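You operate a simulated robot arm through the tools that you are given. There is no shell and no other tool. Be economical: measure what you need, move in short steps, check, and stop when the job is done.

You are at the controls of a simulated robot arm. One attempt, no reset.

Task
Stop the stacker, run its two trays out on Empty, then set Auto.
Fine: black button first; green button to run them out; Auto once they stand on the outfeed rollers; leave the other trays and switches.
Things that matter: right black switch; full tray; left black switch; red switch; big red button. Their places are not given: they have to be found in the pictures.

Only the result counts: the job must be done as asked and must still hold three seconds after the hand-in. Knocking over, shifting, dropping, spilling or breaking anything else fails it.

Robot
A 6-joint arm with a two-finger parallel gripper, fixed in place. Base frame: the origin is at the foot of the arm, x ahead of it, y to its left, z up. Units: cm, rad, N and s.
With the tool pointing down near the work surface it reaches from about 10 to 64 cm from the base axis. Its first joint turns from -1.152 to 1.152 rad. Payload 2.9 kg.
The tool frame sits at the grasp point between the pads (the TCP): z along the fingers, y along the line on which they close. The tips reach 3 cm beyond it. Largest opening 11 cm; finger width 2, thickness 1; the body of the gripper, 4.8 by 11.2 cm, starts 5.5 cm behind the TCP.
Orientation is that of the tool frame in the base frame, as [roll, pitch, yaw] about the fixed x, y, z axes, in that order (R = Rz(yaw) Ry(pitch) Rx(roll)). With the fingers straight down and closing along the base's y, the tool's x points along the base's -x, its y along +y and its z along -z.

Tools
- The arm moves only by the tool play_rows. Its argument "deltas" is one flat list of numbers, 7 for each row, row after row: the shift along the base's x, y, z in cm, then the turn, a rotation vector about the base's x, y, z in rad, then the opening, from 0 (shut) to 1 (fully open). In form: [tx, ty, tz, wx, wy, wz, grip, tx, ty, tz, wx, wy, wz, grip, ...]. A call has 1 to 20 rows; each row shifts and turns the commanded pose from where the row before left it. A row lasts 0.2 s, in which the tool goes at most 5 cm and 0.15 rad; a call with a longer step from one row to the next is refused whole, and so is a gripper value outside its range. Where a pose cannot be reached the arm comes as near as it can. A force on the tool above 40 N (or 10 N above the force at the start of the call, whichever is more), or a blocked arm, ends the call early, and 0.2 s more pass. Each finger travels about 10.8 cm/s and halts on what it meets, pressing with about 33 N; the grip force reading is that of the motor and also rises with nothing between the fingers. The clock runs only during rows and for 0.2 s after the last one: add rows that do not move to give the fingers time. It gives the time, the measured TCP pose, the force on the tool (base axes), the opening and the grip force at its end, in the units of the frame above (readings bear some noise).
- Cameras (640 x 400 px; columns grow to the right, rows downward): "scene" is fixed at [5.51, 42.7, 139.64]; the picture's right is [-0.86, -0.51, 0.00], its down [-0.27, 0.46, -0.85] and it looks along [0.43, -0.73, -0.53] (base axes); focal length 342 px, centre (320, 200). "wrist" rides on the gripper at [-3.6, 0, -5.7] in the tool frame; the picture's right is [0.00, -1.00, 0.00], its down [0.97, 0.00, -0.24] and it looks along [0.24, 0.00, 0.97] (tool axes); focal length 218 px, centre (320, 200).
- grab_frame(camera): a new picture of that camera. It takes no simulated time.
- point_at(camera, pixels): for up to 12 pixels [column, row] of the newest picture of that camera ("zoom" is the newest enlarged one), the place [x, y, z] in the base frame of the surface seen there, good to about 0.2 cm, but the place of the scene camera against the robot may be out by one fixed shift of up to 1.8 cm in any direction. It takes no simulated time.
- enlarge(camera, box): a new picture of the part [left, top, right, bottom] of that camera's present view, enlarged. It takes no simulated time.
- hand_in(): hands the job in; it is judged then, once.

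Keep the steps short. Do not move on a guess: measure, check each grasp and each placing, and mend mistakes. In all there are 80 turns and 54 pictures (those below and enlarged ones count). Leave the gripper open and the arm clear of the work at the hand-in unless told otherwise, and finish with a single line.

The tools are called after "Emit:" as a command line: name --argument value ..., lists and objects as JSON in quotes. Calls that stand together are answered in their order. play_rows: Moves the arm, as the interface text tells. Its arguments: {"type":"object","properties":{"deltas":{"type":"array","items":{"type":"number"}}},"required":["deltas"]} The other tools are called the same way: grab_frame (camera) takes a picture; point_at (camera, pixels) gives the place of the surface under pixels of a picture; enlarge (camera, box) takes an enlarged picture of a part of a camera's view; hand_in () hands the job in.

At the start:

```text
clock: 0.0
ee_pos: [30.61, -23.84, 97.56]
ee_rot: [3.141, -0.001, 3.141]
wrist_force: [-0.2, 0.3, -0.1]
grip_width: 11.0
grip_force: 0.1
```

scene: 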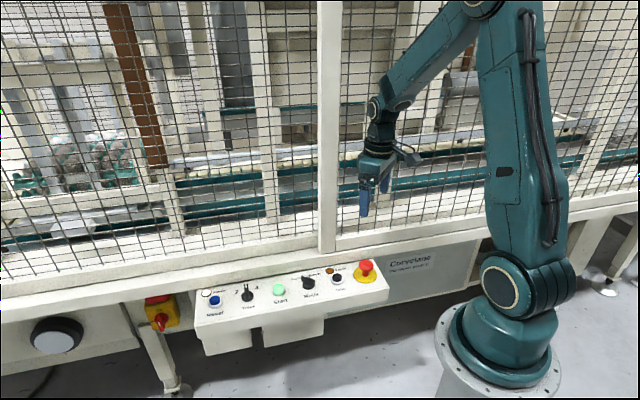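
wrist: 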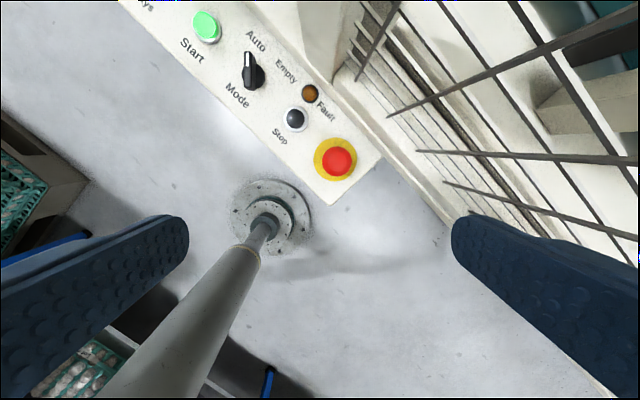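

I see a control panel with a blue button, a black selector, a green Start, the Mode selector, a black Stop and a red button. I'll enlarge it to read the labels.

Emit:
enlarge --camera "scene" --box '[180, 250, 400, 360]'

Emit:
enlarge --camera "wrist" --box '[120, 0, 400, 200]'

Emit:
enlarge --camera "scene" --box '[0, 100, 360, 280]'

```text
2.91 times, centred on (290, 305) of scene
```

zoom: 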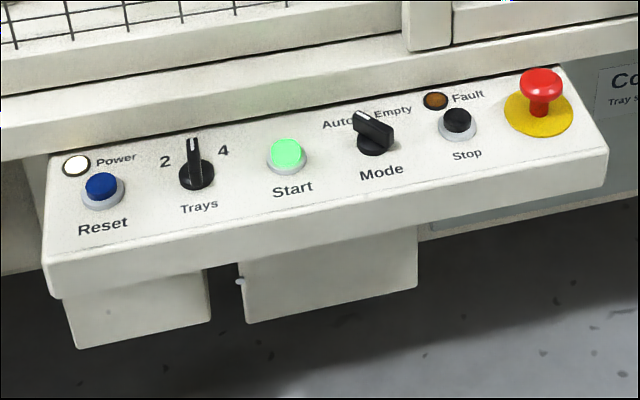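

```text
2.00 times, centred on (260, 100) of wrist
```

zoom: 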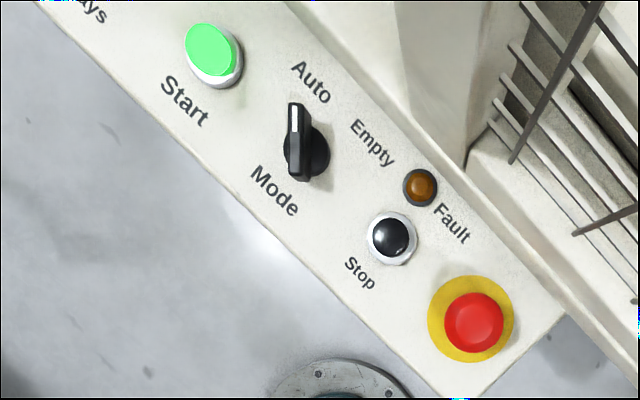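

```text
1.78 times, centred on (180, 190) of scene
```

zoom: 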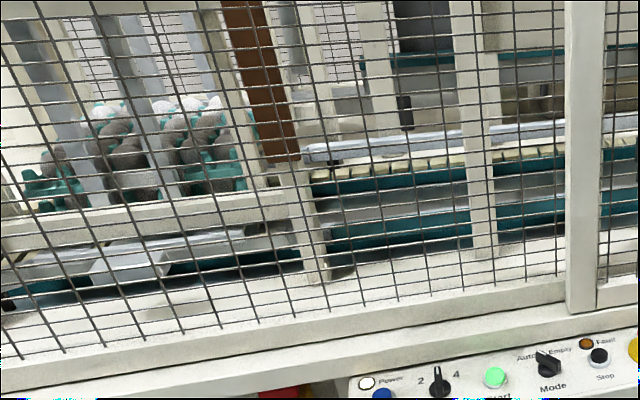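

Mode now points to Auto. The steps will be Stop, turn Mode to Empty, press Start, wait, then turn back to Auto. Next I measure the control positions.

Emit:
grab_frame --camera "wrist"

Emit:
point_at --camera "wrist" --pixels '[[207, 25], [249, 58], [253, 76], [267, 80], [296, 118], [337, 162], [270, 110], [338, 198], [200, 70], [300, 150], [310, 94], [230, 75]]'

Emit:
enlarge --camera "scene" --box '[260, 240, 400, 328]'

Emit:
point_at --camera "scene" --pixels '[[279, 290], [306, 281], [312, 284], [337, 278], [366, 267], [320, 290], [214, 300], [247, 293]]'

```text
48 pictures are left
```

wrist: 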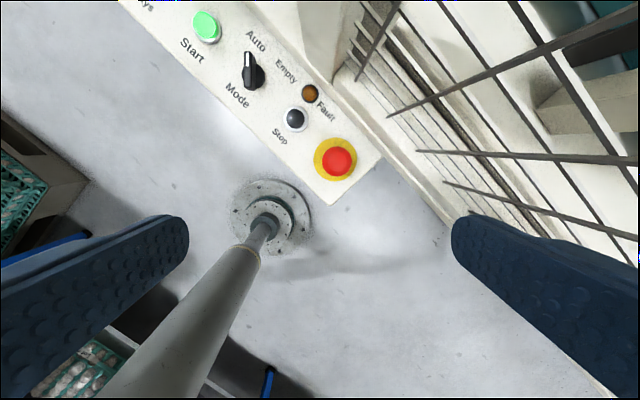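

```text
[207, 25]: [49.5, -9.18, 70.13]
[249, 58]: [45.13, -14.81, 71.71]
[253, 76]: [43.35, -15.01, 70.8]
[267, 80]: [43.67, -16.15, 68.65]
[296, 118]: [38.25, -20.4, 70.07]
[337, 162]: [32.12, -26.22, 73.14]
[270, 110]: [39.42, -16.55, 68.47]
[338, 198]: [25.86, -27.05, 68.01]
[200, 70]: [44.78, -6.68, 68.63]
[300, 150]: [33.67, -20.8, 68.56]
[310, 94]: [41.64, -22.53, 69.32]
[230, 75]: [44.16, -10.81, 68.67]
```

```text
4.55 times, centred on (330, 284) of scene
```

zoom: 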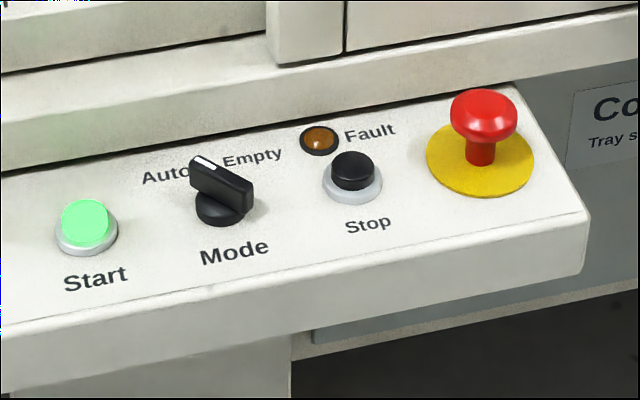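

```text
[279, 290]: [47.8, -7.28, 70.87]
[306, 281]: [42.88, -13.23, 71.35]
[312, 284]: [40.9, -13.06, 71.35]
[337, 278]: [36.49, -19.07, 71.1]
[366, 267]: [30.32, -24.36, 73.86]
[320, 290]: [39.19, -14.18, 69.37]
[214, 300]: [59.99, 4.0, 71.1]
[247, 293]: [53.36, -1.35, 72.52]
```

The panel is level at z≈68.6, the Stop top is at (38.3,-20.4,70.1) and the knob ridge points along +x. Next I measure the fence, so I know the clearance for the gripper body.

Emit:
point_at --camera "wrist" --pixels '[[330, 90], [380, 140], [420, 150], [395, 112], [350, 70], [320, 50], [310, 20], [362, 85], [365, 50], [500, 156], [440, 215], [520, 20]]'

```text
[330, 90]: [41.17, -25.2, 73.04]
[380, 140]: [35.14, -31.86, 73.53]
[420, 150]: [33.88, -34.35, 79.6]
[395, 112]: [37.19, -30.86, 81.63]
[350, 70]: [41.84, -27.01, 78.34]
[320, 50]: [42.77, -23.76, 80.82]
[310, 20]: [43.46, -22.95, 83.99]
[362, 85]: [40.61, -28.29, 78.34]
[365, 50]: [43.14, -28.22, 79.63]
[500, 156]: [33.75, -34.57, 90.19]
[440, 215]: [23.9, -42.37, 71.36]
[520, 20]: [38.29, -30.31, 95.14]
```

The fence post front is about 5.4 cm behind the buttons and the mesh about 6.5 cm. I'll shut the fingers, turn 45° so the gripper body lies along the panel, tilt slightly away from the fence, and move above Stop at height.

Emit:
play_rows --deltas '[1, 0.5, 0, 0, 0, -0.131, 0, 1, 0.5, 0, 0, 0, -0.131, 0, 1, 0.5, 0, 0, 0, -0.131, 0, 1, 0.5, 0, 0, 0, -0.131, 0, 1, 0.5, 0, 0, 0, -0.131, 0, 1.39, 0.69, 0, 0, 0, -0.131, 0, 1, 0.5, 0, -0.085, -0.085, 0, 0, 0, 0, -4, 0, 0, 0, 0, 0, 0, -4, 0, 0, 0, 0, 0, 0, -4, 0, 0, 0, 0]'

Emit:
grab_frame --camera "wrist"

Emit:
grab_frame --camera "scene"

```text
clock: 2.2
ee_pos: [38.21, -20.33, 85.56]
ee_rot: [3.142, 0.12, 2.354]
wrist_force: [0.8, 0.0, 1.5]
grip_width: 0.02
grip_force: 33.1
```

```text
46 pictures are left
```

wrist: 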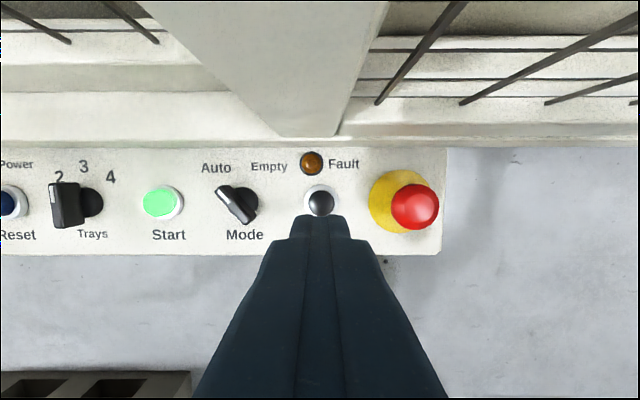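

```text
45 pictures are left
```

scene: 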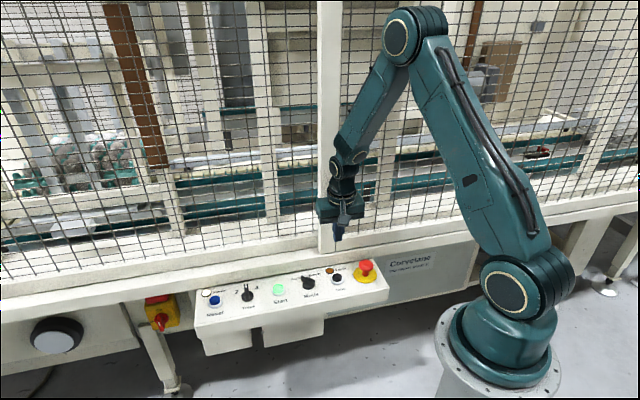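

The view lines up well, with Stop at (321,202) just ahead of the tips. I'll re-measure from here.

Emit:
point_at --camera "wrist" --pixels '[[321, 201], [321, 190], [321, 212], [221, 189], [238, 205], [252, 220], [254, 203], [157, 202], [268, 130], [295, 120], [335, 120], [240, 235]]'

Emit:
enlarge --camera "wrist" --box '[140, 140, 380, 290]'

```text
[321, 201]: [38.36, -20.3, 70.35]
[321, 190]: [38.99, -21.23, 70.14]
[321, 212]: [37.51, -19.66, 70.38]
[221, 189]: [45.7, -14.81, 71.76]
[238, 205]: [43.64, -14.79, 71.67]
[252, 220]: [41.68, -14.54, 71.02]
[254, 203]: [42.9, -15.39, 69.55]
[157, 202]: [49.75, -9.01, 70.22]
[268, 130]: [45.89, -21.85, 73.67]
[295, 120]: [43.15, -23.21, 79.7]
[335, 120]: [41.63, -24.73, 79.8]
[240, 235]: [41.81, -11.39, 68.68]
```

```text
2.67 times, centred on (260, 215) of wrist
```

zoom: 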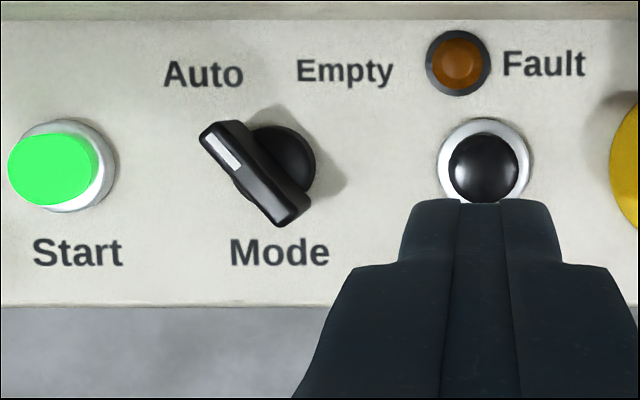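

Stop centre is about (38.3,-20.4,70.3) and the tip is at about (38.45,-20.55,82.6). I'll descend to just above it.

Emit:
play_rows --deltas '[-0.1, 0.1, -4, 0, 0, 0, 0, 0, 0, -3, 0, 0, 0, 0, 0, 0, -2, 0, 0, 0, 0, 0, 0, -1.5, 0, 0, 0, 0, 0, 0, -0.8, 0, 0, 0, 0, 0, 0, 0, 0, 0, 0, 0]'

Emit:
grab_frame --camera "wrist"

Emit:
enlarge --camera "scene" --box '[240, 180, 420, 300]'

```text
clock: 3.6
ee_pos: [37.71, -19.93, 74.3]
ee_rot: [-3.141, 0.12, 2.355]
wrist_force: [-0.4, 0.5, -0.8]
grip_width: 0.0
grip_force: 32.9
```

```text
43 pictures are left
```

wrist: 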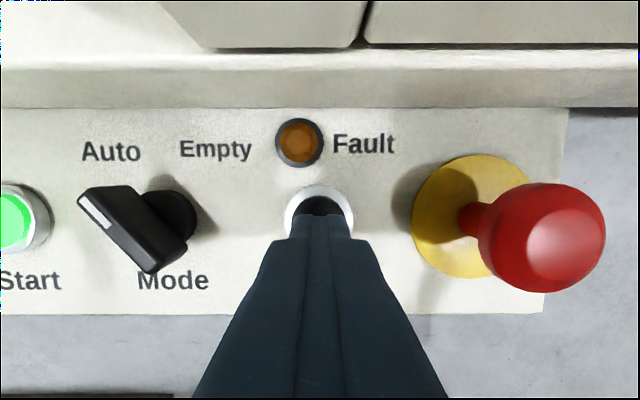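

```text
3.33 times, centred on (330, 240) of scene
```

zoom: 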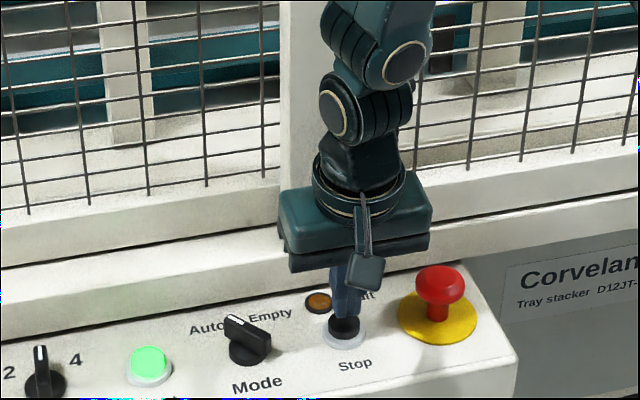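

The fingertips sit right above the Stop cap, at tip z≈71.3. I'll press down slowly now.

Emit:
play_rows --deltas '[0.1, -0.1, -0.5, 0, 0, 0, 0, 0, 0, -0.3, 0, 0, 0, 0, 0, 0, -0.2, 0, 0, 0, 0, 0, 0, -0.2, 0, 0, 0, 0, 0, 0, -0.2, 0, 0, 0, 0]'

Emit:
grab_frame --camera "wrist"

```text
clock: 4.8
ee_pos: [37.88, -20.1, 72.95]
ee_rot: [3.141, 0.12, 2.355]
wrist_force: [0.8, 1.0, 2.0]
grip_width: 0.01
grip_force: 33.0
```

```text
41 pictures are left
```

wrist: 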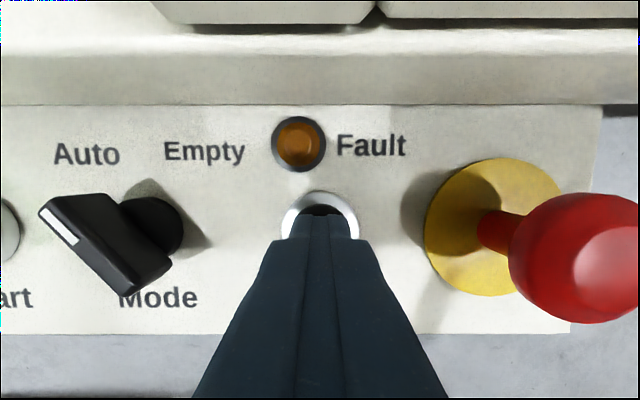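

The tip is at about 69.9 with little force (2 N), so I'll press further.

Emit:
play_rows --deltas '[0, 0, -0.15, 0, 0, 0, 0, 0, 0, -0.15, 0, 0, 0, 0, 0, 0, -0.1, 0, 0, 0, 0]'

Emit:
enlarge --camera "scene" --box '[180, 240, 400, 350]'

```text
clock: 5.6
ee_pos: [37.88, -20.11, 72.57]
ee_rot: [-3.141, 0.12, 2.354]
wrist_force: [-5.9, 3.1, 16.2]
grip_width: 0.02
grip_force: 33.4
```

```text
2.91 times, centred on (290, 295) of scene
```

zoom: 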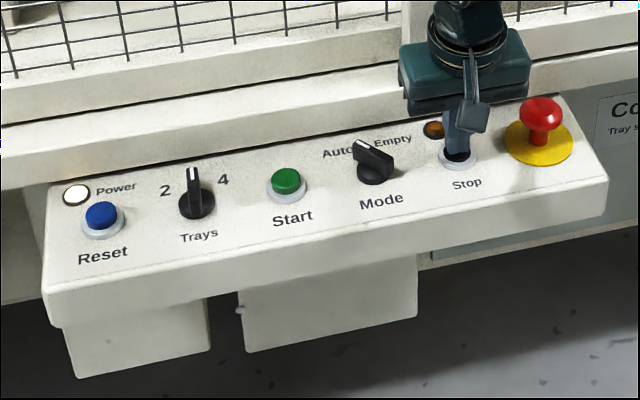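

The Start lamp went dark, so the stacker has stopped. I'll lift off, level the tool, turn back 45° so the fingers close across the knob ridge, and go above the Mode knob.

Emit:
play_rows --deltas '[0, 0, 2, 0, 0, 0, 0, 0, 0, 4, 0, 0, 0, 0, 0, 0, 4, 0.085, 0.085, 0, 0, 1, 1, 0, 0, 0, 0.131, 0.5, 1, 1, 0, 0, 0, 0.131, 0.5, 1, 1, 0, 0, 0, 0.131, 0.5, 1, 1, 0, 0, 0, 0.131, 0.5, 1, 1, 0, 0, 0, 0.131, 0.5, 0.65, 0.35, 0, 0, 0, 0.131, 0.5, 0, 0, 0, 0, 0, 0, 0.5]'

Emit:
grab_frame --camera "wrist"

Emit:
grab_frame --camera "scene"

```text
clock: 7.8
ee_pos: [43.52, -14.8, 82.63]
ee_rot: [-3.141, 0.0, -3.139]
wrist_force: [0.5, 0.1, -0.1]
grip_width: 5.46
grip_force: 0.0
```

```text
39 pictures are left
```

wrist: 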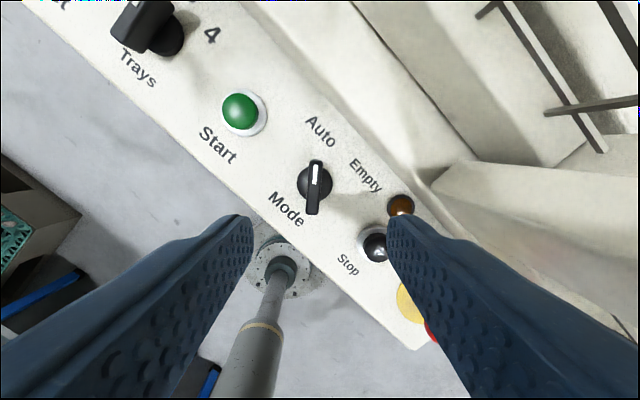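

```text
38 pictures are left
```

scene: 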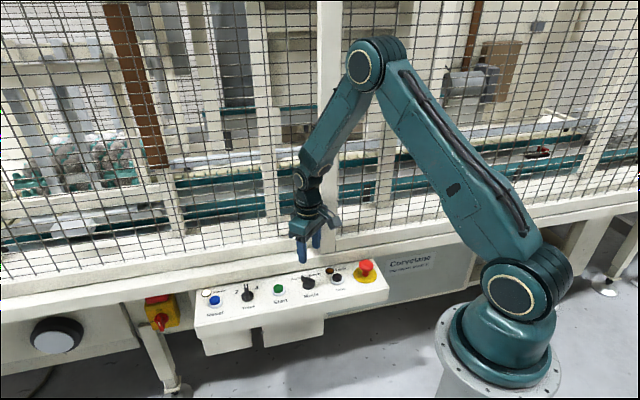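

The ridge at (314,183) is aligned between the fingers. I'll measure its ends, sides and disc.

Emit:
point_at --camera "wrist" --pixels '[[316, 164], [314, 186], [313, 210], [309, 190], [320, 190], [326, 190], [301, 185], [316, 162], [375, 246], [240, 110]]'

Emit:
enlarge --camera "wrist" --box '[250, 100, 410, 260]'

```text
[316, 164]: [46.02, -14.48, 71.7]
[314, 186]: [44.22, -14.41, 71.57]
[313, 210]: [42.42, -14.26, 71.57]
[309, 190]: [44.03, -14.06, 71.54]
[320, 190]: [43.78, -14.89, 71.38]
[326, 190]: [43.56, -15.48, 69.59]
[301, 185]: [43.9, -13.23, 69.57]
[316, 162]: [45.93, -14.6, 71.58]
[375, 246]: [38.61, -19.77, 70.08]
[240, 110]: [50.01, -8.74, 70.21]
```

```text
2.50 times, centred on (330, 180) of wrist
```

zoom: 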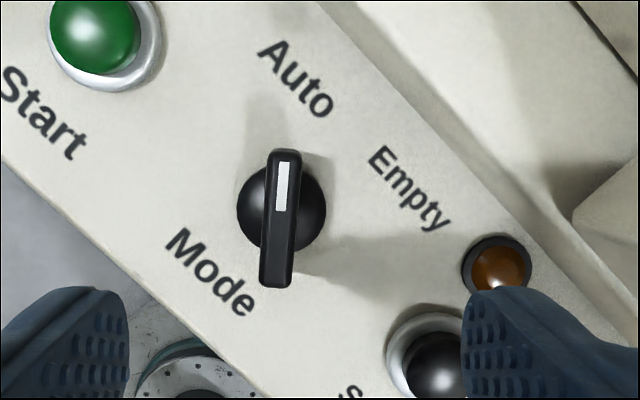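

Knob centre is about (43.8,-14.5), with the disc top at 69.6 and the ridge top at 71.6. I'll descend with tips to about 70.2 and close gently.

Emit:
play_rows --deltas '[0.15, 0.25, -3, 0, 0, 0, 0.5, 0, 0, -3, 0, 0, 0, 0.5, 0, 0, -2, 0, 0, 0, 0.5, 0, 0, -1, 0, 0, 0, 0.5, 0, 0, -0.4, 0, 0, 0, 0.5, 0, 0, 0, 0, 0, 0, 0.5]'

Emit:
grab_frame --camera "wrist"

Emit:
enlarge --camera "scene" --box '[220, 180, 400, 300]'

```text
clock: 9.2
ee_pos: [43.95, -14.5, 73.19]
ee_rot: [-3.141, -0.001, 3.141]
wrist_force: [-0.3, 0.2, -0.6]
grip_width: 5.52
grip_force: 0.1
```

```text
36 pictures are left
```

wrist: 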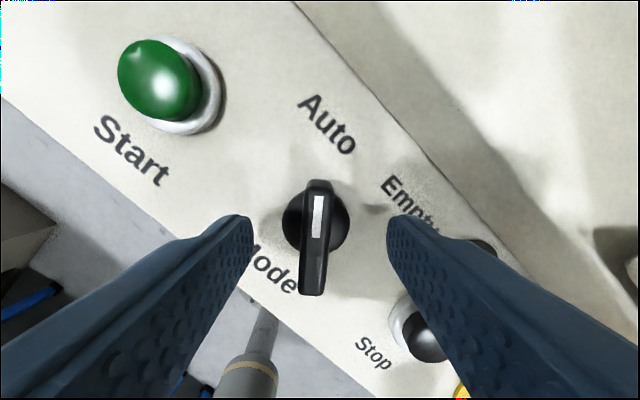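

```text
3.33 times, centred on (310, 240) of scene
```

zoom: 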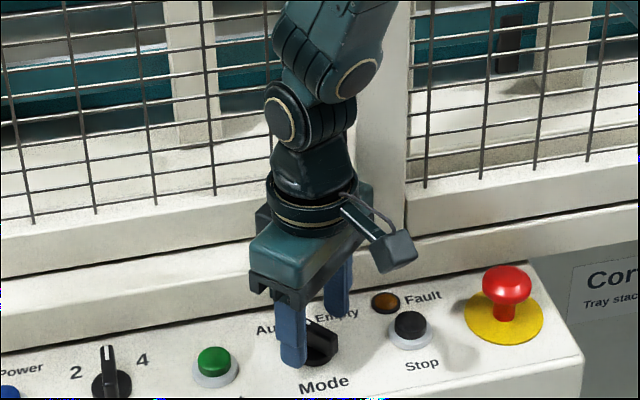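

The ridge is centred between the fingers, which straddle it. I'll close.

Emit:
play_rows --deltas '[0, 0, 0, 0, 0, 0, 0.3, 0, 0, 0, 0, 0, 0, 0.15, 0, 0, 0, 0, 0, 0, 0.05, 0, 0, 0, 0, 0, 0, 0.0]'

Emit:
grab_frame --camera "wrist"

```text
clock: 10.2
ee_pos: [43.88, -14.38, 73.25]
ee_rot: [3.14, 0.001, 3.14]
wrist_force: [0.2, 16.3, 2.6]
grip_width: 1.21
grip_force: 45.1
```

```text
34 pictures are left
```

wrist: 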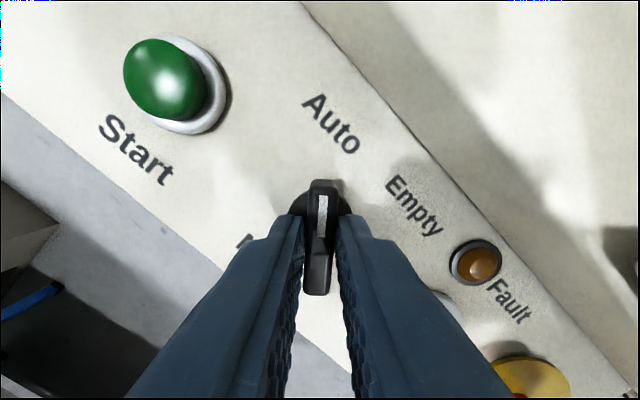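

It is gripped at 1.2 cm. There is a 16 N side force toward +y, so I'll shift 0.12 that way and turn the first half clockwise.

Emit:
play_rows --deltas '[0, 0.12, 0, 0, 0, 0, 0, 0, 0, 0, 0, 0, -0.1, 0, 0, 0, 0, 0, 0, -0.1, 0, 0, 0, 0, 0, 0, -0.1, 0, 0, 0, 0, 0, 0, -0.1, 0]'

```text
clock: 11.4
ee_pos: [43.76, -14.35, 73.18]
ee_rot: [-3.141, 0.0, 2.741]
wrist_force: [-1.8, 10.5, 4.7]
grip_width: 1.08
grip_force: 44.7
```

Emit:
grab_frame --camera "wrist"

Emit:
play_rows --deltas '[0, 0.08, 0, 0, 0, -0.1, 0, 0, 0, 0, 0, 0, -0.1, 0, 0, 0, 0, 0, 0, -0.1, 0, 0, 0, 0, 0, 0, -0.1, 0]'

Emit:
grab_frame --camera "wrist"

```text
33 pictures are left
```

wrist: 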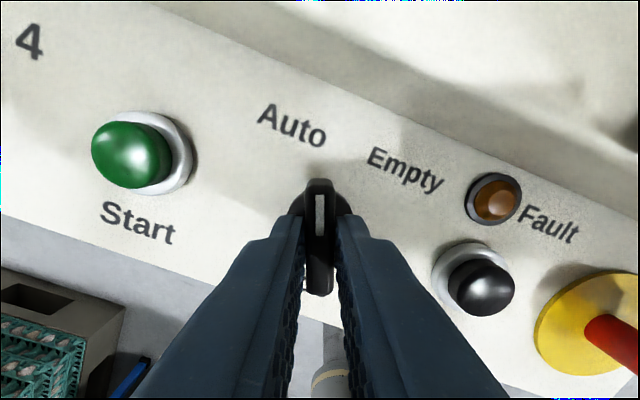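

```text
clock: 12.4
ee_pos: [43.88, -14.29, 73.14]
ee_rot: [3.14, 0.002, 2.34]
wrist_force: [1.7, 12.8, 20.1]
grip_width: 1.09
grip_force: 45.3
```

```text
32 pictures are left
```

wrist: 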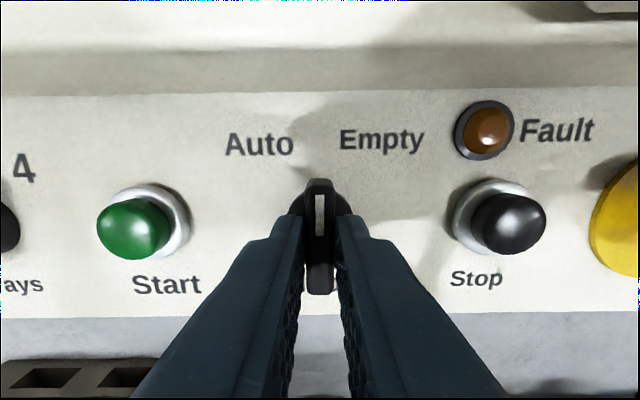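

The knob is turning with the tool and now points midway. I'll ease up 0.1 and continue the other 45°.

Emit:
play_rows --deltas '[0, 0.06, 0.1, 0, 0, -0.1, 0, 0, 0, 0, 0, 0, -0.1, 0, 0, 0, 0, 0, 0, -0.1, 0, 0, 0, 0, 0, 0, -0.1, 0]'

Emit:
grab_frame --camera "wrist"

```text
clock: 13.4
ee_pos: [43.85, -14.29, 73.11]
ee_rot: [-3.14, -0.001, 1.938]
wrist_force: [6.2, 3.9, -11.5]
grip_width: 1.1
grip_force: 45.0
```

```text
31 pictures are left
```

wrist: 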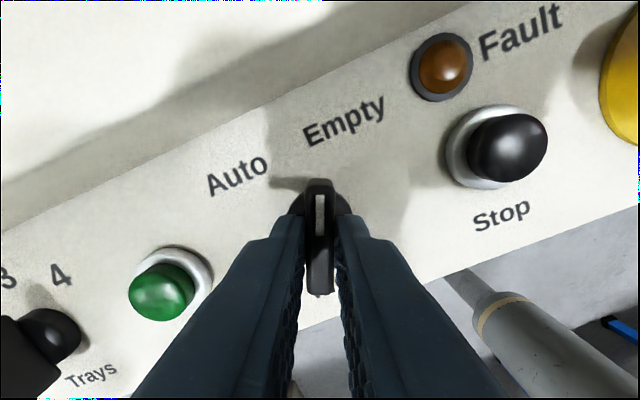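

Almost at Empty. Four more small turns.

Emit:
play_rows --deltas '[0, 0, 0, 0, 0, -0.1, 0, 0, 0, 0, 0, 0, -0.1, 0, 0, 0, 0, 0, 0, -0.1, 0, 0, 0, 0, 0, 0, -0.09, 0]'

Emit:
grab_frame --camera "wrist"

Emit:
enlarge --camera "scene" --box '[220, 180, 400, 300]'

```text
clock: 14.4
ee_pos: [43.87, -14.2, 73.24]
ee_rot: [-3.141, 0.001, 1.55]
wrist_force: [15.8, -1.8, -31.6]
grip_width: 1.27
grip_force: 44.9
```

```text
30 pictures are left
```

wrist: 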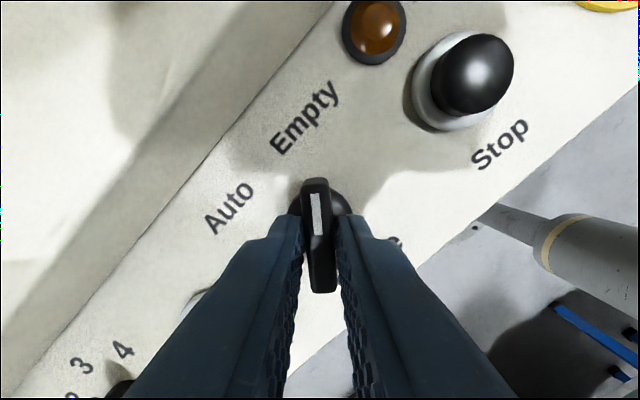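

```text
3.33 times, centred on (310, 240) of scene
```

zoom: 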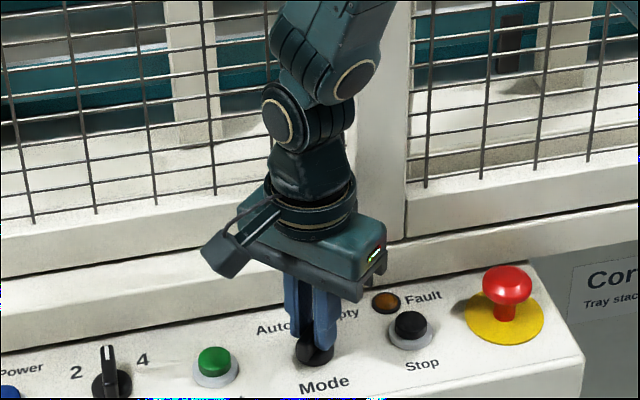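

The ridge is now slightly skewed in the jaws, so it has reached its end stop at Empty. I'll open, rise and check.

Emit:
play_rows --deltas '[0, 0, 0, 0, 0, 0.04, 0.1, 0, 0, 0, 0, 0, 0, 0.3, 0, 0, 0, 0, 0, 0, 0.5, 0, 0, 2, 0, 0, 0, 0.5, 0, 0, 4, 0, 0, 0, 0.5, 0, 0, 4, 0, 0, 0, 0.5, 0, 0, 0, 0, 0, 0, 0.5]'

Emit:
grab_frame --camera "wrist"

Emit:
enlarge --camera "scene" --box '[180, 240, 400, 350]'

```text
clock: 16.0
ee_pos: [43.75, -14.26, 83.23]
ee_rot: [3.141, 0.0, 1.593]
wrist_force: [-0.4, 0.5, -0.4]
grip_width: 5.51
grip_force: 0.1
```

```text
28 pictures are left
```

wrist: 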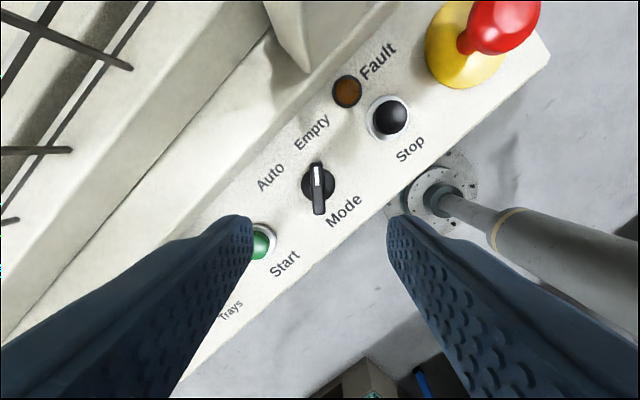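

```text
2.91 times, centred on (290, 295) of scene
```

zoom: 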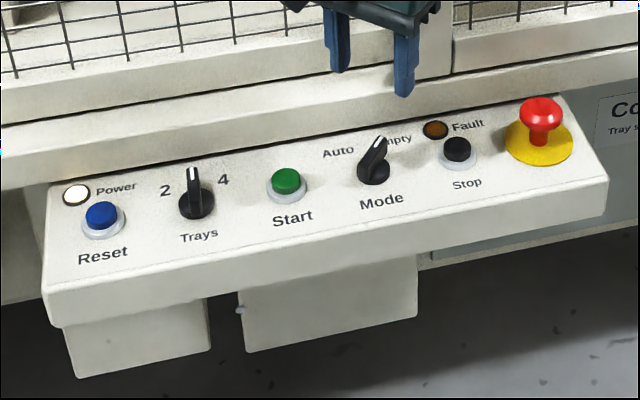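

Mode stands on Empty. Next I shut the gripper, turn it along the panel with the same tilt, and move above Start at about (49.75,-9.0).

Emit:
play_rows --deltas '[1, 1, 0, 0, 0, 0.127, 0, 1, 1, 0, 0, 0, 0.127, 0, 1, 1, 0, 0, 0, 0.127, 0, 1, 1, 0, 0, 0, 0.127, 0, 1, 1, 0, 0, 0, 0.127, 0, 0.7, 0.54, 0, 0, 0, 0.127, 0, 0, 0, 0, -0.085, -0.085, 0, 0, 0, 0, -4, 0, 0, 0, 0, 0, 0, 0, 0, 0, 0, 0]'

Emit:
grab_frame --camera "wrist"

Emit:
point_at --camera "wrist" --pixels '[[320, 195], [320, 205], [320, 185]]'

```text
clock: 18.0
ee_pos: [49.46, -8.73, 79.01]
ee_rot: [3.141, 0.121, 2.353]
wrist_force: [-0.2, 0.2, 0.8]
grip_width: 0.0
grip_force: 32.6
```

```text
26 pictures are left
```

wrist: 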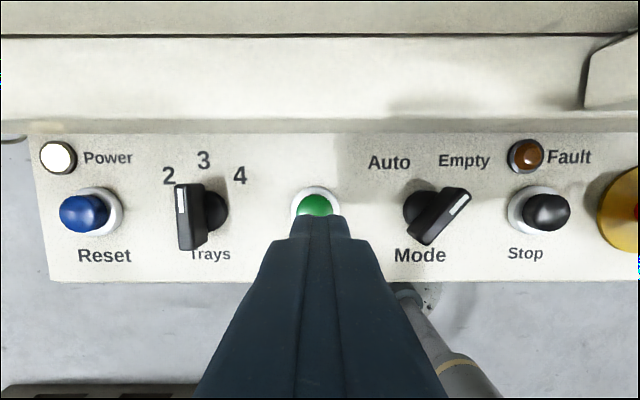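

```text
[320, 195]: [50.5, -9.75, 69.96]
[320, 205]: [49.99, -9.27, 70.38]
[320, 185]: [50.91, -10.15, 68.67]
```

The tips are over Start, with the button slightly left, so I'll nudge (+0.25,+0.1), descend and press in small steps.

Emit:
play_rows --deltas '[0.25, 0.1, -3, 0, 0, 0, 0, 0, 0, -1.5, 0, 0, 0, 0, 0, 0, -0.8, 0, 0, 0, 0, 0, 0, -0.4, 0, 0, 0, 0, 0, 0, -0.2, 0, 0, 0, 0, 0, 0, -0.2, 0, 0, 0, 0, 0, 0, -0.15, 0, 0, 0, 0, 0, 0, -0.1, 0, 0, 0, 0]'

Emit:
enlarge --camera "scene" --box '[180, 240, 400, 350]'

```text
clock: 19.8
ee_pos: [49.7, -8.68, 72.73]
ee_rot: [-3.14, 0.121, 2.353]
wrist_force: [0.7, -1.5, 3.3]
grip_width: 0.0
grip_force: 32.7
```

```text
2.91 times, centred on (290, 295) of scene
```

zoom: 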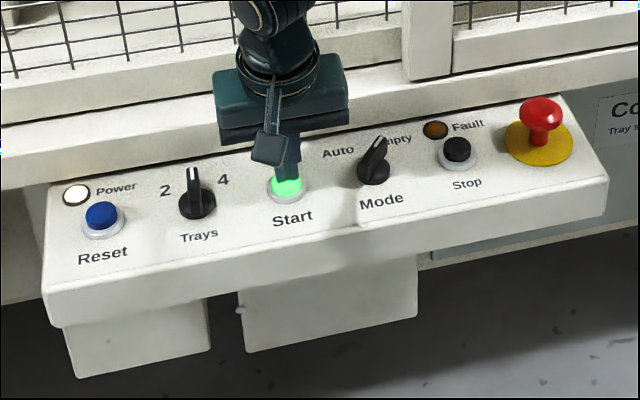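

Start is lit, so the run-out is on. I'll lift off and look at the machine.

Emit:
play_rows --deltas '[0, 0, 3, 0, 0, 0, 0, 0, 0, 4, 0, 0, 0, 0, 0, 0, 3.4, 0.085, 0.085, 0, 0]'

Emit:
grab_frame --camera "scene"

```text
clock: 20.6
ee_pos: [49.83, -8.66, 83.23]
ee_rot: [3.141, -0.001, 2.355]
wrist_force: [-0.7, 0.2, 0.0]
grip_width: 0.0
grip_force: 33.3
```

```text
24 pictures are left
```

scene: 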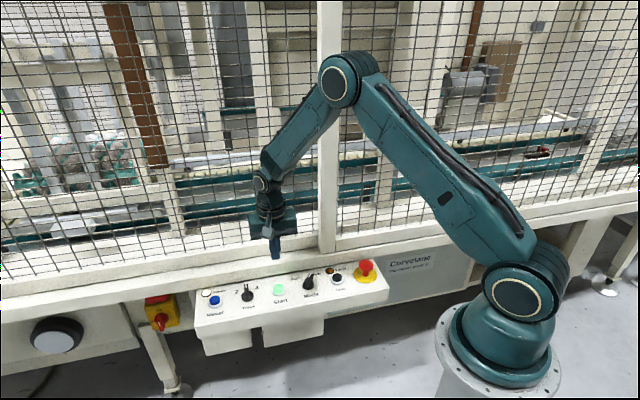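

Start stays lit. While it runs I go back above the Mode knob with the fingers open and closing across the ridge.

Emit:
play_rows --deltas '[-1, -1, 0, 0, 0, -0.127, 0.5, -1, -1, 0, 0, 0, -0.127, 0.5, -1, -1, 0, 0, 0, -0.127, 0.5, -1, -1, 0, 0, 0, -0.127, 0.5, -1, -1, 0, 0, 0, -0.127, 0.5, -0.95, -0.65, 0, 0, 0, -0.127, 0.5, 0, 0, 0, 0, 0, 0, 0.5]'

Emit:
grab_frame --camera "wrist"

Emit:
enlarge --camera "scene" --box '[0, 80, 640, 360]'

```text
clock: 22.2
ee_pos: [43.84, -14.31, 83.29]
ee_rot: [-3.141, 0.001, 1.589]
wrist_force: [-0.1, -0.2, -0.2]
grip_width: 5.5
grip_force: 0.1
```

```text
23 pictures are left
```

wrist: 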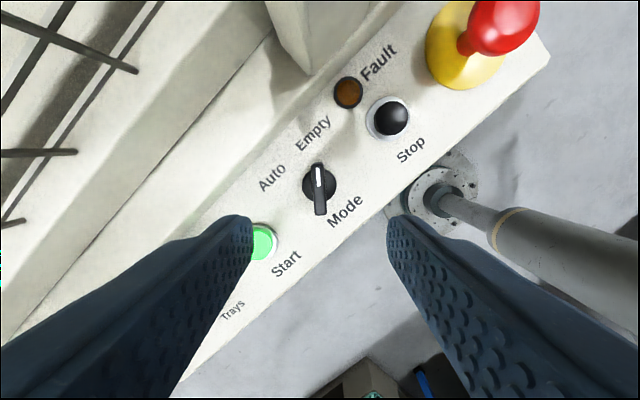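

```text
1.00 times, centred on (320, 220) of scene
```

zoom: 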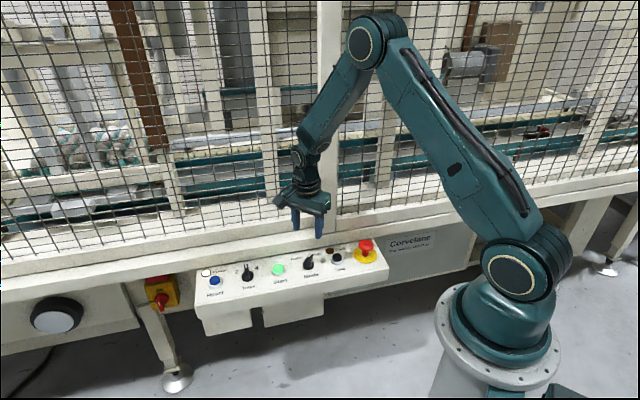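

No obvious change at this scale. I'll enlarge the left (stacker) and right (outfeed) parts.

Emit:
enlarge --camera "scene" --box '[0, 90, 240, 240]'

Emit:
enlarge --camera "scene" --box '[400, 60, 640, 210]'

```text
2.67 times, centred on (120, 165) of scene
```

zoom: 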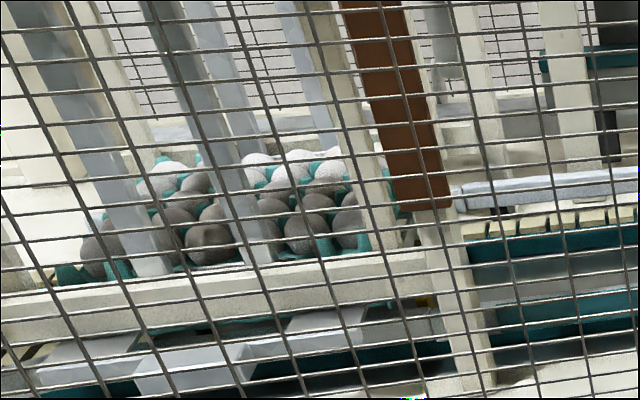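

```text
2.67 times, centred on (520, 135) of scene
```

zoom: 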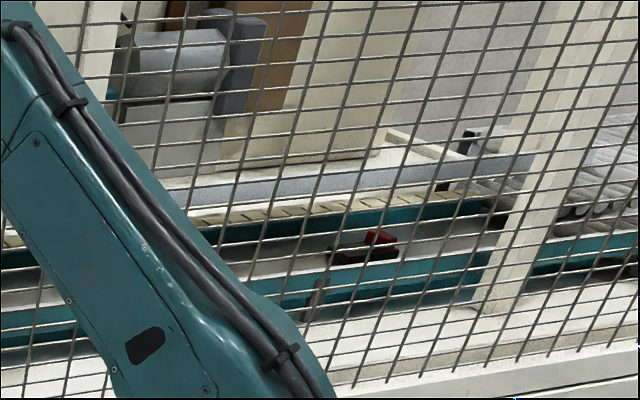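

Trays with round goods stand in the stacker at left, and the outfeed rollers are at far right, around (610,140). I'll wait 4 s in place and look.

Emit:
play_rows --deltas '[0, 0, 0, 0, 0, 0, 0.5, 0, 0, 0, 0, 0, 0, 0.5, 0, 0, 0, 0, 0, 0, 0.5, 0, 0, 0, 0, 0, 0, 0.5, 0, 0, 0, 0, 0, 0, 0.5, 0, 0, 0, 0, 0, 0, 0.5, 0, 0, 0, 0, 0, 0, 0.5, 0, 0, 0, 0, 0, 0, 0.5, 0, 0, 0, 0, 0, 0, 0.5, 0, 0, 0, 0, 0, 0, 0.5, 0, 0, 0, 0, 0, 0, 0.5, 0, 0, 0, 0, 0, 0, 0.5, 0, 0, 0, 0, 0, 0, 0.5, 0, 0, 0, 0, 0, 0, 0.5, 0, 0, 0, 0, 0, 0, 0.5, 0, 0, 0, 0, 0, 0, 0.5, 0, 0, 0, 0, 0, 0, 0.5, 0, 0, 0, 0, 0, 0, 0.5, 0, 0, 0, 0, 0, 0, 0.5, 0, 0, 0, 0, 0, 0, 0.5]'

Emit:
grab_frame --camera "scene"

```text
clock: 26.4
ee_pos: [43.86, -14.32, 83.32]
ee_rot: [-3.141, 0.0, 1.59]
wrist_force: [0.3, 0.1, 0.0]
grip_width: 5.48
grip_force: 0.1
```

```text
19 pictures are left
```

scene: 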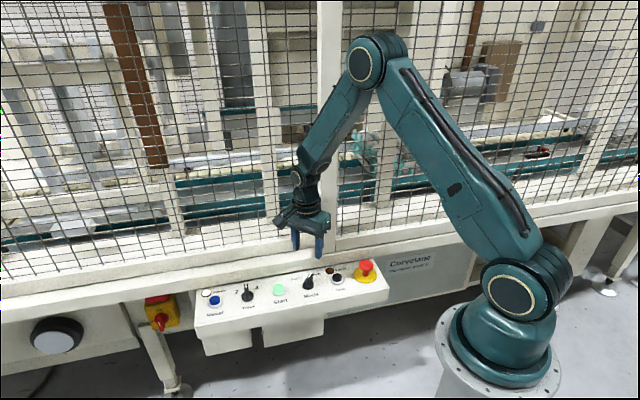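

The tray stack has moved right and is now at about (375,155), behind the arm. I'll wait another 4 s.

Emit:
play_rows --deltas '[0, 0, 0, 0, 0, 0, 0.5, 0, 0, 0, 0, 0, 0, 0.5, 0, 0, 0, 0, 0, 0, 0.5, 0, 0, 0, 0, 0, 0, 0.5, 0, 0, 0, 0, 0, 0, 0.5, 0, 0, 0, 0, 0, 0, 0.5, 0, 0, 0, 0, 0, 0, 0.5, 0, 0, 0, 0, 0, 0, 0.5, 0, 0, 0, 0, 0, 0, 0.5, 0, 0, 0, 0, 0, 0, 0.5, 0, 0, 0, 0, 0, 0, 0.5, 0, 0, 0, 0, 0, 0, 0.5, 0, 0, 0, 0, 0, 0, 0.5, 0, 0, 0, 0, 0, 0, 0.5, 0, 0, 0, 0, 0, 0, 0.5, 0, 0, 0, 0, 0, 0, 0.5, 0, 0, 0, 0, 0, 0, 0.5, 0, 0, 0, 0, 0, 0, 0.5, 0, 0, 0, 0, 0, 0, 0.5, 0, 0, 0, 0, 0, 0, 0.5]'

Emit:
grab_frame --camera "scene"

```text
clock: 30.6
ee_pos: [43.84, -14.25, 83.32]
ee_rot: [-3.141, 0.001, 1.589]
wrist_force: [0.3, 0.6, -0.3]
grip_width: 5.48
grip_force: 0.1
```

```text
18 pictures are left
```

scene: 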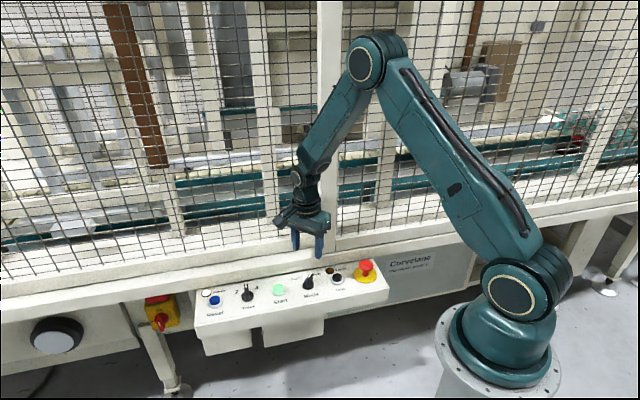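

I'll enlarge the right end to see whether the trays have reached the rollers.

Emit:
enlarge --camera "scene" --box '[480, 70, 640, 190]'

```text
3.33 times, centred on (560, 130) of scene
```

zoom: 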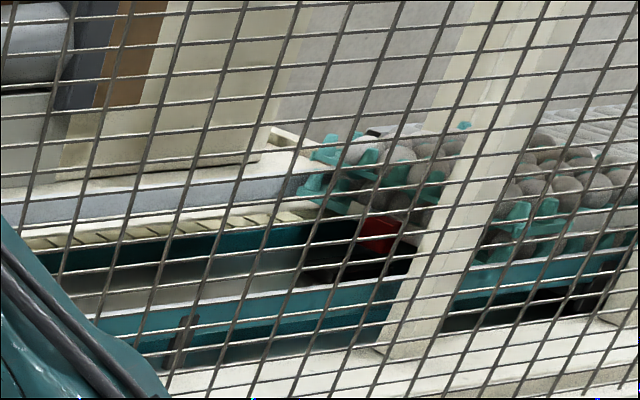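

The front part is on the rollers, but the tail is still over the transfer. I'll wait 2 s more and compare.

Emit:
play_rows --deltas '[0, 0, 0, 0, 0, 0, 0.5, 0, 0, 0, 0, 0, 0, 0.5, 0, 0, 0, 0, 0, 0, 0.5, 0, 0, 0, 0, 0, 0, 0.5, 0, 0, 0, 0, 0, 0, 0.5, 0, 0, 0, 0, 0, 0, 0.5, 0, 0, 0, 0, 0, 0, 0.5, 0, 0, 0, 0, 0, 0, 0.5, 0, 0, 0, 0, 0, 0, 0.5, 0, 0, 0, 0, 0, 0, 0.5]'

Emit:
enlarge --camera "scene" --box '[480, 70, 640, 190]'

Emit:
grab_frame --camera "scene"

```text
clock: 32.8
ee_pos: [43.77, -14.35, 83.2]
ee_rot: [-3.141, 0.0, 1.59]
wrist_force: [0.3, 0.7, 0.6]
grip_width: 5.49
grip_force: 0.0
```

```text
3.33 times, centred on (560, 130) of scene
```

zoom: 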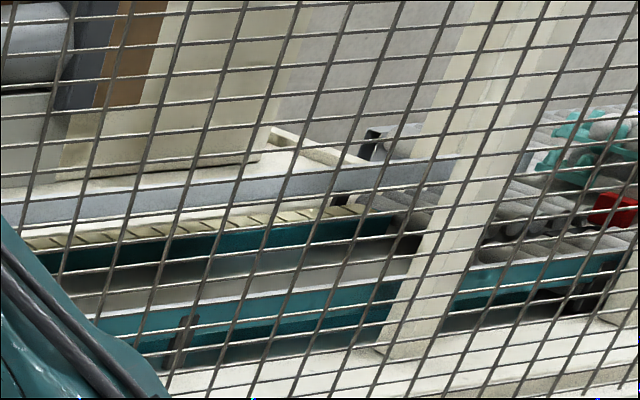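

```text
15 pictures are left
```

scene: 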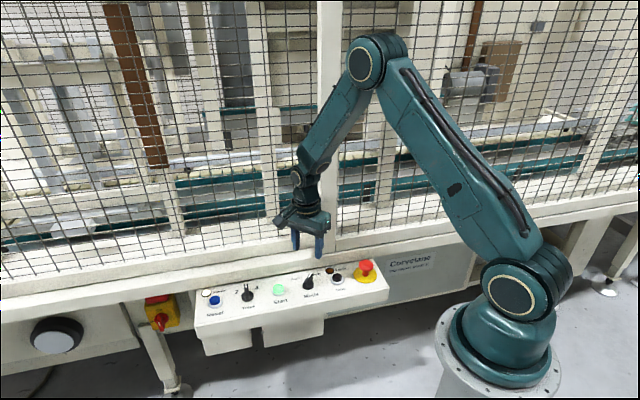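

The pusher has carried the trays onto the rollers and is still extended, with Start lit. I'll wait 3 s for the cycle to finish.

Emit:
play_rows --deltas '[0, 0, 0, 0, 0, 0, 0.5, 0, 0, 0, 0, 0, 0, 0.5, 0, 0, 0, 0, 0, 0, 0.5, 0, 0, 0, 0, 0, 0, 0.5, 0, 0, 0, 0, 0, 0, 0.5, 0, 0, 0, 0, 0, 0, 0.5, 0, 0, 0, 0, 0, 0, 0.5, 0, 0, 0, 0, 0, 0, 0.5, 0, 0, 0, 0, 0, 0, 0.5, 0, 0, 0, 0, 0, 0, 0.5, 0, 0, 0, 0, 0, 0, 0.5, 0, 0, 0, 0, 0, 0, 0.5, 0, 0, 0, 0, 0, 0, 0.5, 0, 0, 0, 0, 0, 0, 0.5, 0, 0, 0, 0, 0, 0, 0.5]'

Emit:
grab_frame --camera "scene"

Emit:
enlarge --camera "scene" --box '[480, 70, 640, 190]'

```text
clock: 36.0
ee_pos: [43.84, -14.33, 83.33]
ee_rot: [-3.141, -0.001, 1.59]
wrist_force: [-0.3, 0.4, 0.2]
grip_width: 5.52
grip_force: 0.0
```

```text
14 pictures are left
```

scene: 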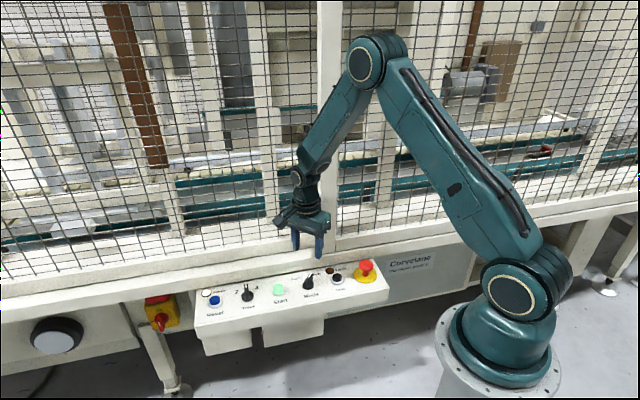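

```text
3.33 times, centred on (560, 130) of scene
```

zoom: 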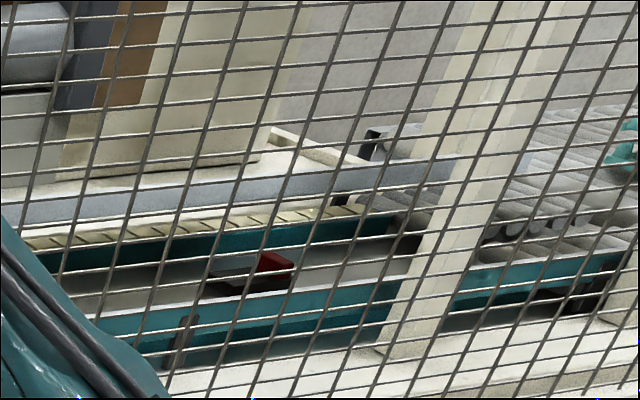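

The pusher has returned and the trays are at the far right on the rollers. I'll descend over the knob now and check once more that the trays stand still before gripping.

Emit:
play_rows --deltas '[0, 0, -4, 0, 0, 0.06, 0.5, 0, 0, -3, 0, 0, 0, 0.5, 0, 0, -2, 0, 0, 0, 0.5, 0, 0, -0.9, 0, 0, 0, 0.5, 0, 0, 0, 0, 0, 0, 0.5]'

Emit:
grab_frame --camera "wrist"

Emit:
enlarge --camera "scene" --box '[560, 70, 640, 190]'

```text
clock: 37.2
ee_pos: [43.63, -14.09, 73.27]
ee_rot: [-3.141, 0.001, 1.65]
wrist_force: [0.2, 0.3, 0.4]
grip_width: 5.48
grip_force: 0.0
```

```text
12 pictures are left
```

wrist: 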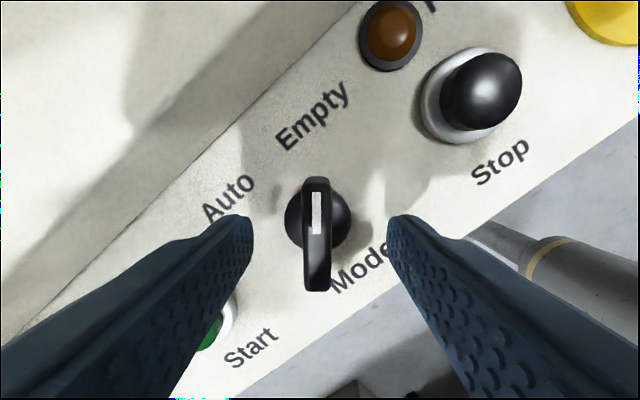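

```text
3.33 times, centred on (600, 130) of scene
```

zoom: 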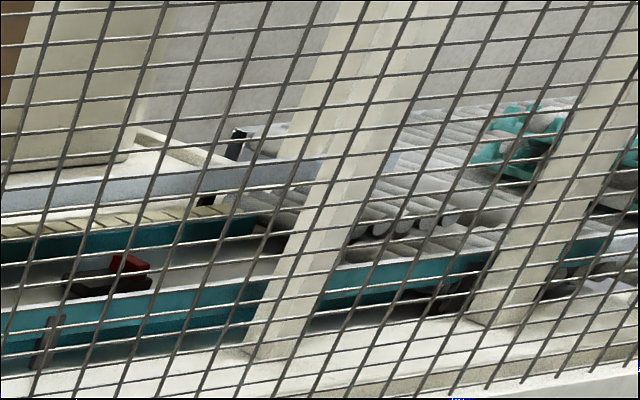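

The Start lamp has gone out, so the Empty run is finished, and the trays stand on the outfeed rollers. I'll close on the ridge now.

Emit:
play_rows --deltas '[0, 0, 0, 0, 0, 0, 0.3, 0, 0, 0, 0, 0, 0, 0.15, 0, 0, 0, 0, 0, 0, 0.05, 0, 0, 0, 0, 0, 0, 0.0]'

```text
clock: 38.2
ee_pos: [43.94, -14.24, 73.24]
ee_rot: [3.139, -0.001, 1.652]
wrist_force: [10.2, -0.1, -6.8]
grip_width: 1.06
grip_force: 45.0
```

Well gripped at 1.06 cm. I'll turn counter-clockwise, first half.

Emit:
play_rows --deltas '[0.08, 0, 0, 0, 0, 0.1, 0, 0, 0, 0, 0, 0, 0.1, 0, 0, 0, 0, 0, 0, 0.1, 0, 0, 0, 0, 0, 0, 0.1, 0, 0, 0, 0, 0, 0, 0.1, 0, 0, 0, 0, 0, 0, 0.1, 0, 0, 0, 0, 0, 0, 0.1, 0]'

Emit:
play_rows --deltas '[0, 0, 0, 0, 0, 0.1, 0, 0, 0, 0, 0, 0, 0.1, 0, 0, 0, 0, 0, 0, 0.1, 0, 0, 0, 0, 0, 0, 0.1, 0, 0, 0, 0, 0, 0, 0.1, 0]'

Emit:
grab_frame --camera "wrist"

```text
clock: 39.8
ee_pos: [43.88, -14.2, 73.3]
ee_rot: [-3.14, -0.002, 2.352]
wrist_force: [5.1, 1.4, -26.9]
grip_width: 1.07
grip_force: 45.4
```

```text
clock: 41.0
ee_pos: [43.7, -14.27, 73.33]
ee_rot: [-3.138, -0.003, 2.852]
wrist_force: [-1.5, -8.0, -31.5]
grip_width: 1.08
grip_force: 45.3
```

```text
10 pictures are left
```

wrist: 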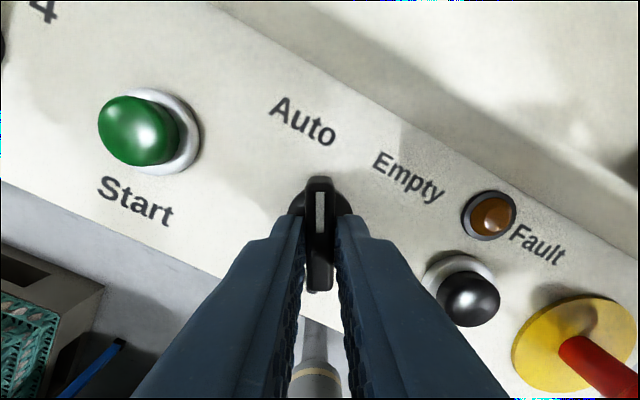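

Turning fine. The vertical pull is -31 N, so I'll ease down 0.08 and do the last 0.27 rad.

Emit:
play_rows --deltas '[0, -0.05, -0.08, 0, 0, 0.09, 0, 0, 0, 0, 0, 0, 0.09, 0, 0, 0, 0, 0, 0, 0.09, 0]'

Emit:
grab_frame --camera "wrist"

```text
clock: 41.8
ee_pos: [43.87, -14.32, 73.3]
ee_rot: [-3.142, -0.004, 3.12]
wrist_force: [-18.0, -3.7, 3.9]
grip_width: 1.16
grip_force: 44.6
```

```text
9 pictures are left
```

wrist: 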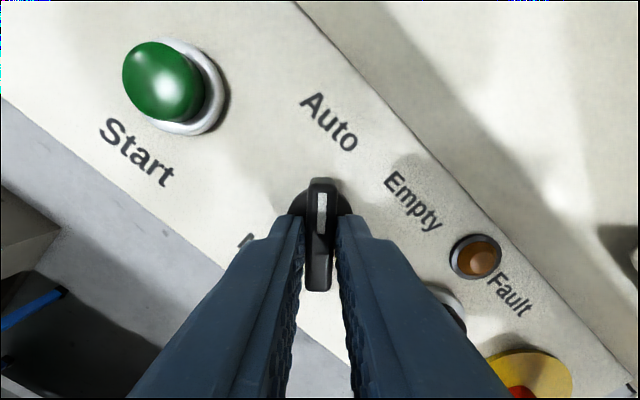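

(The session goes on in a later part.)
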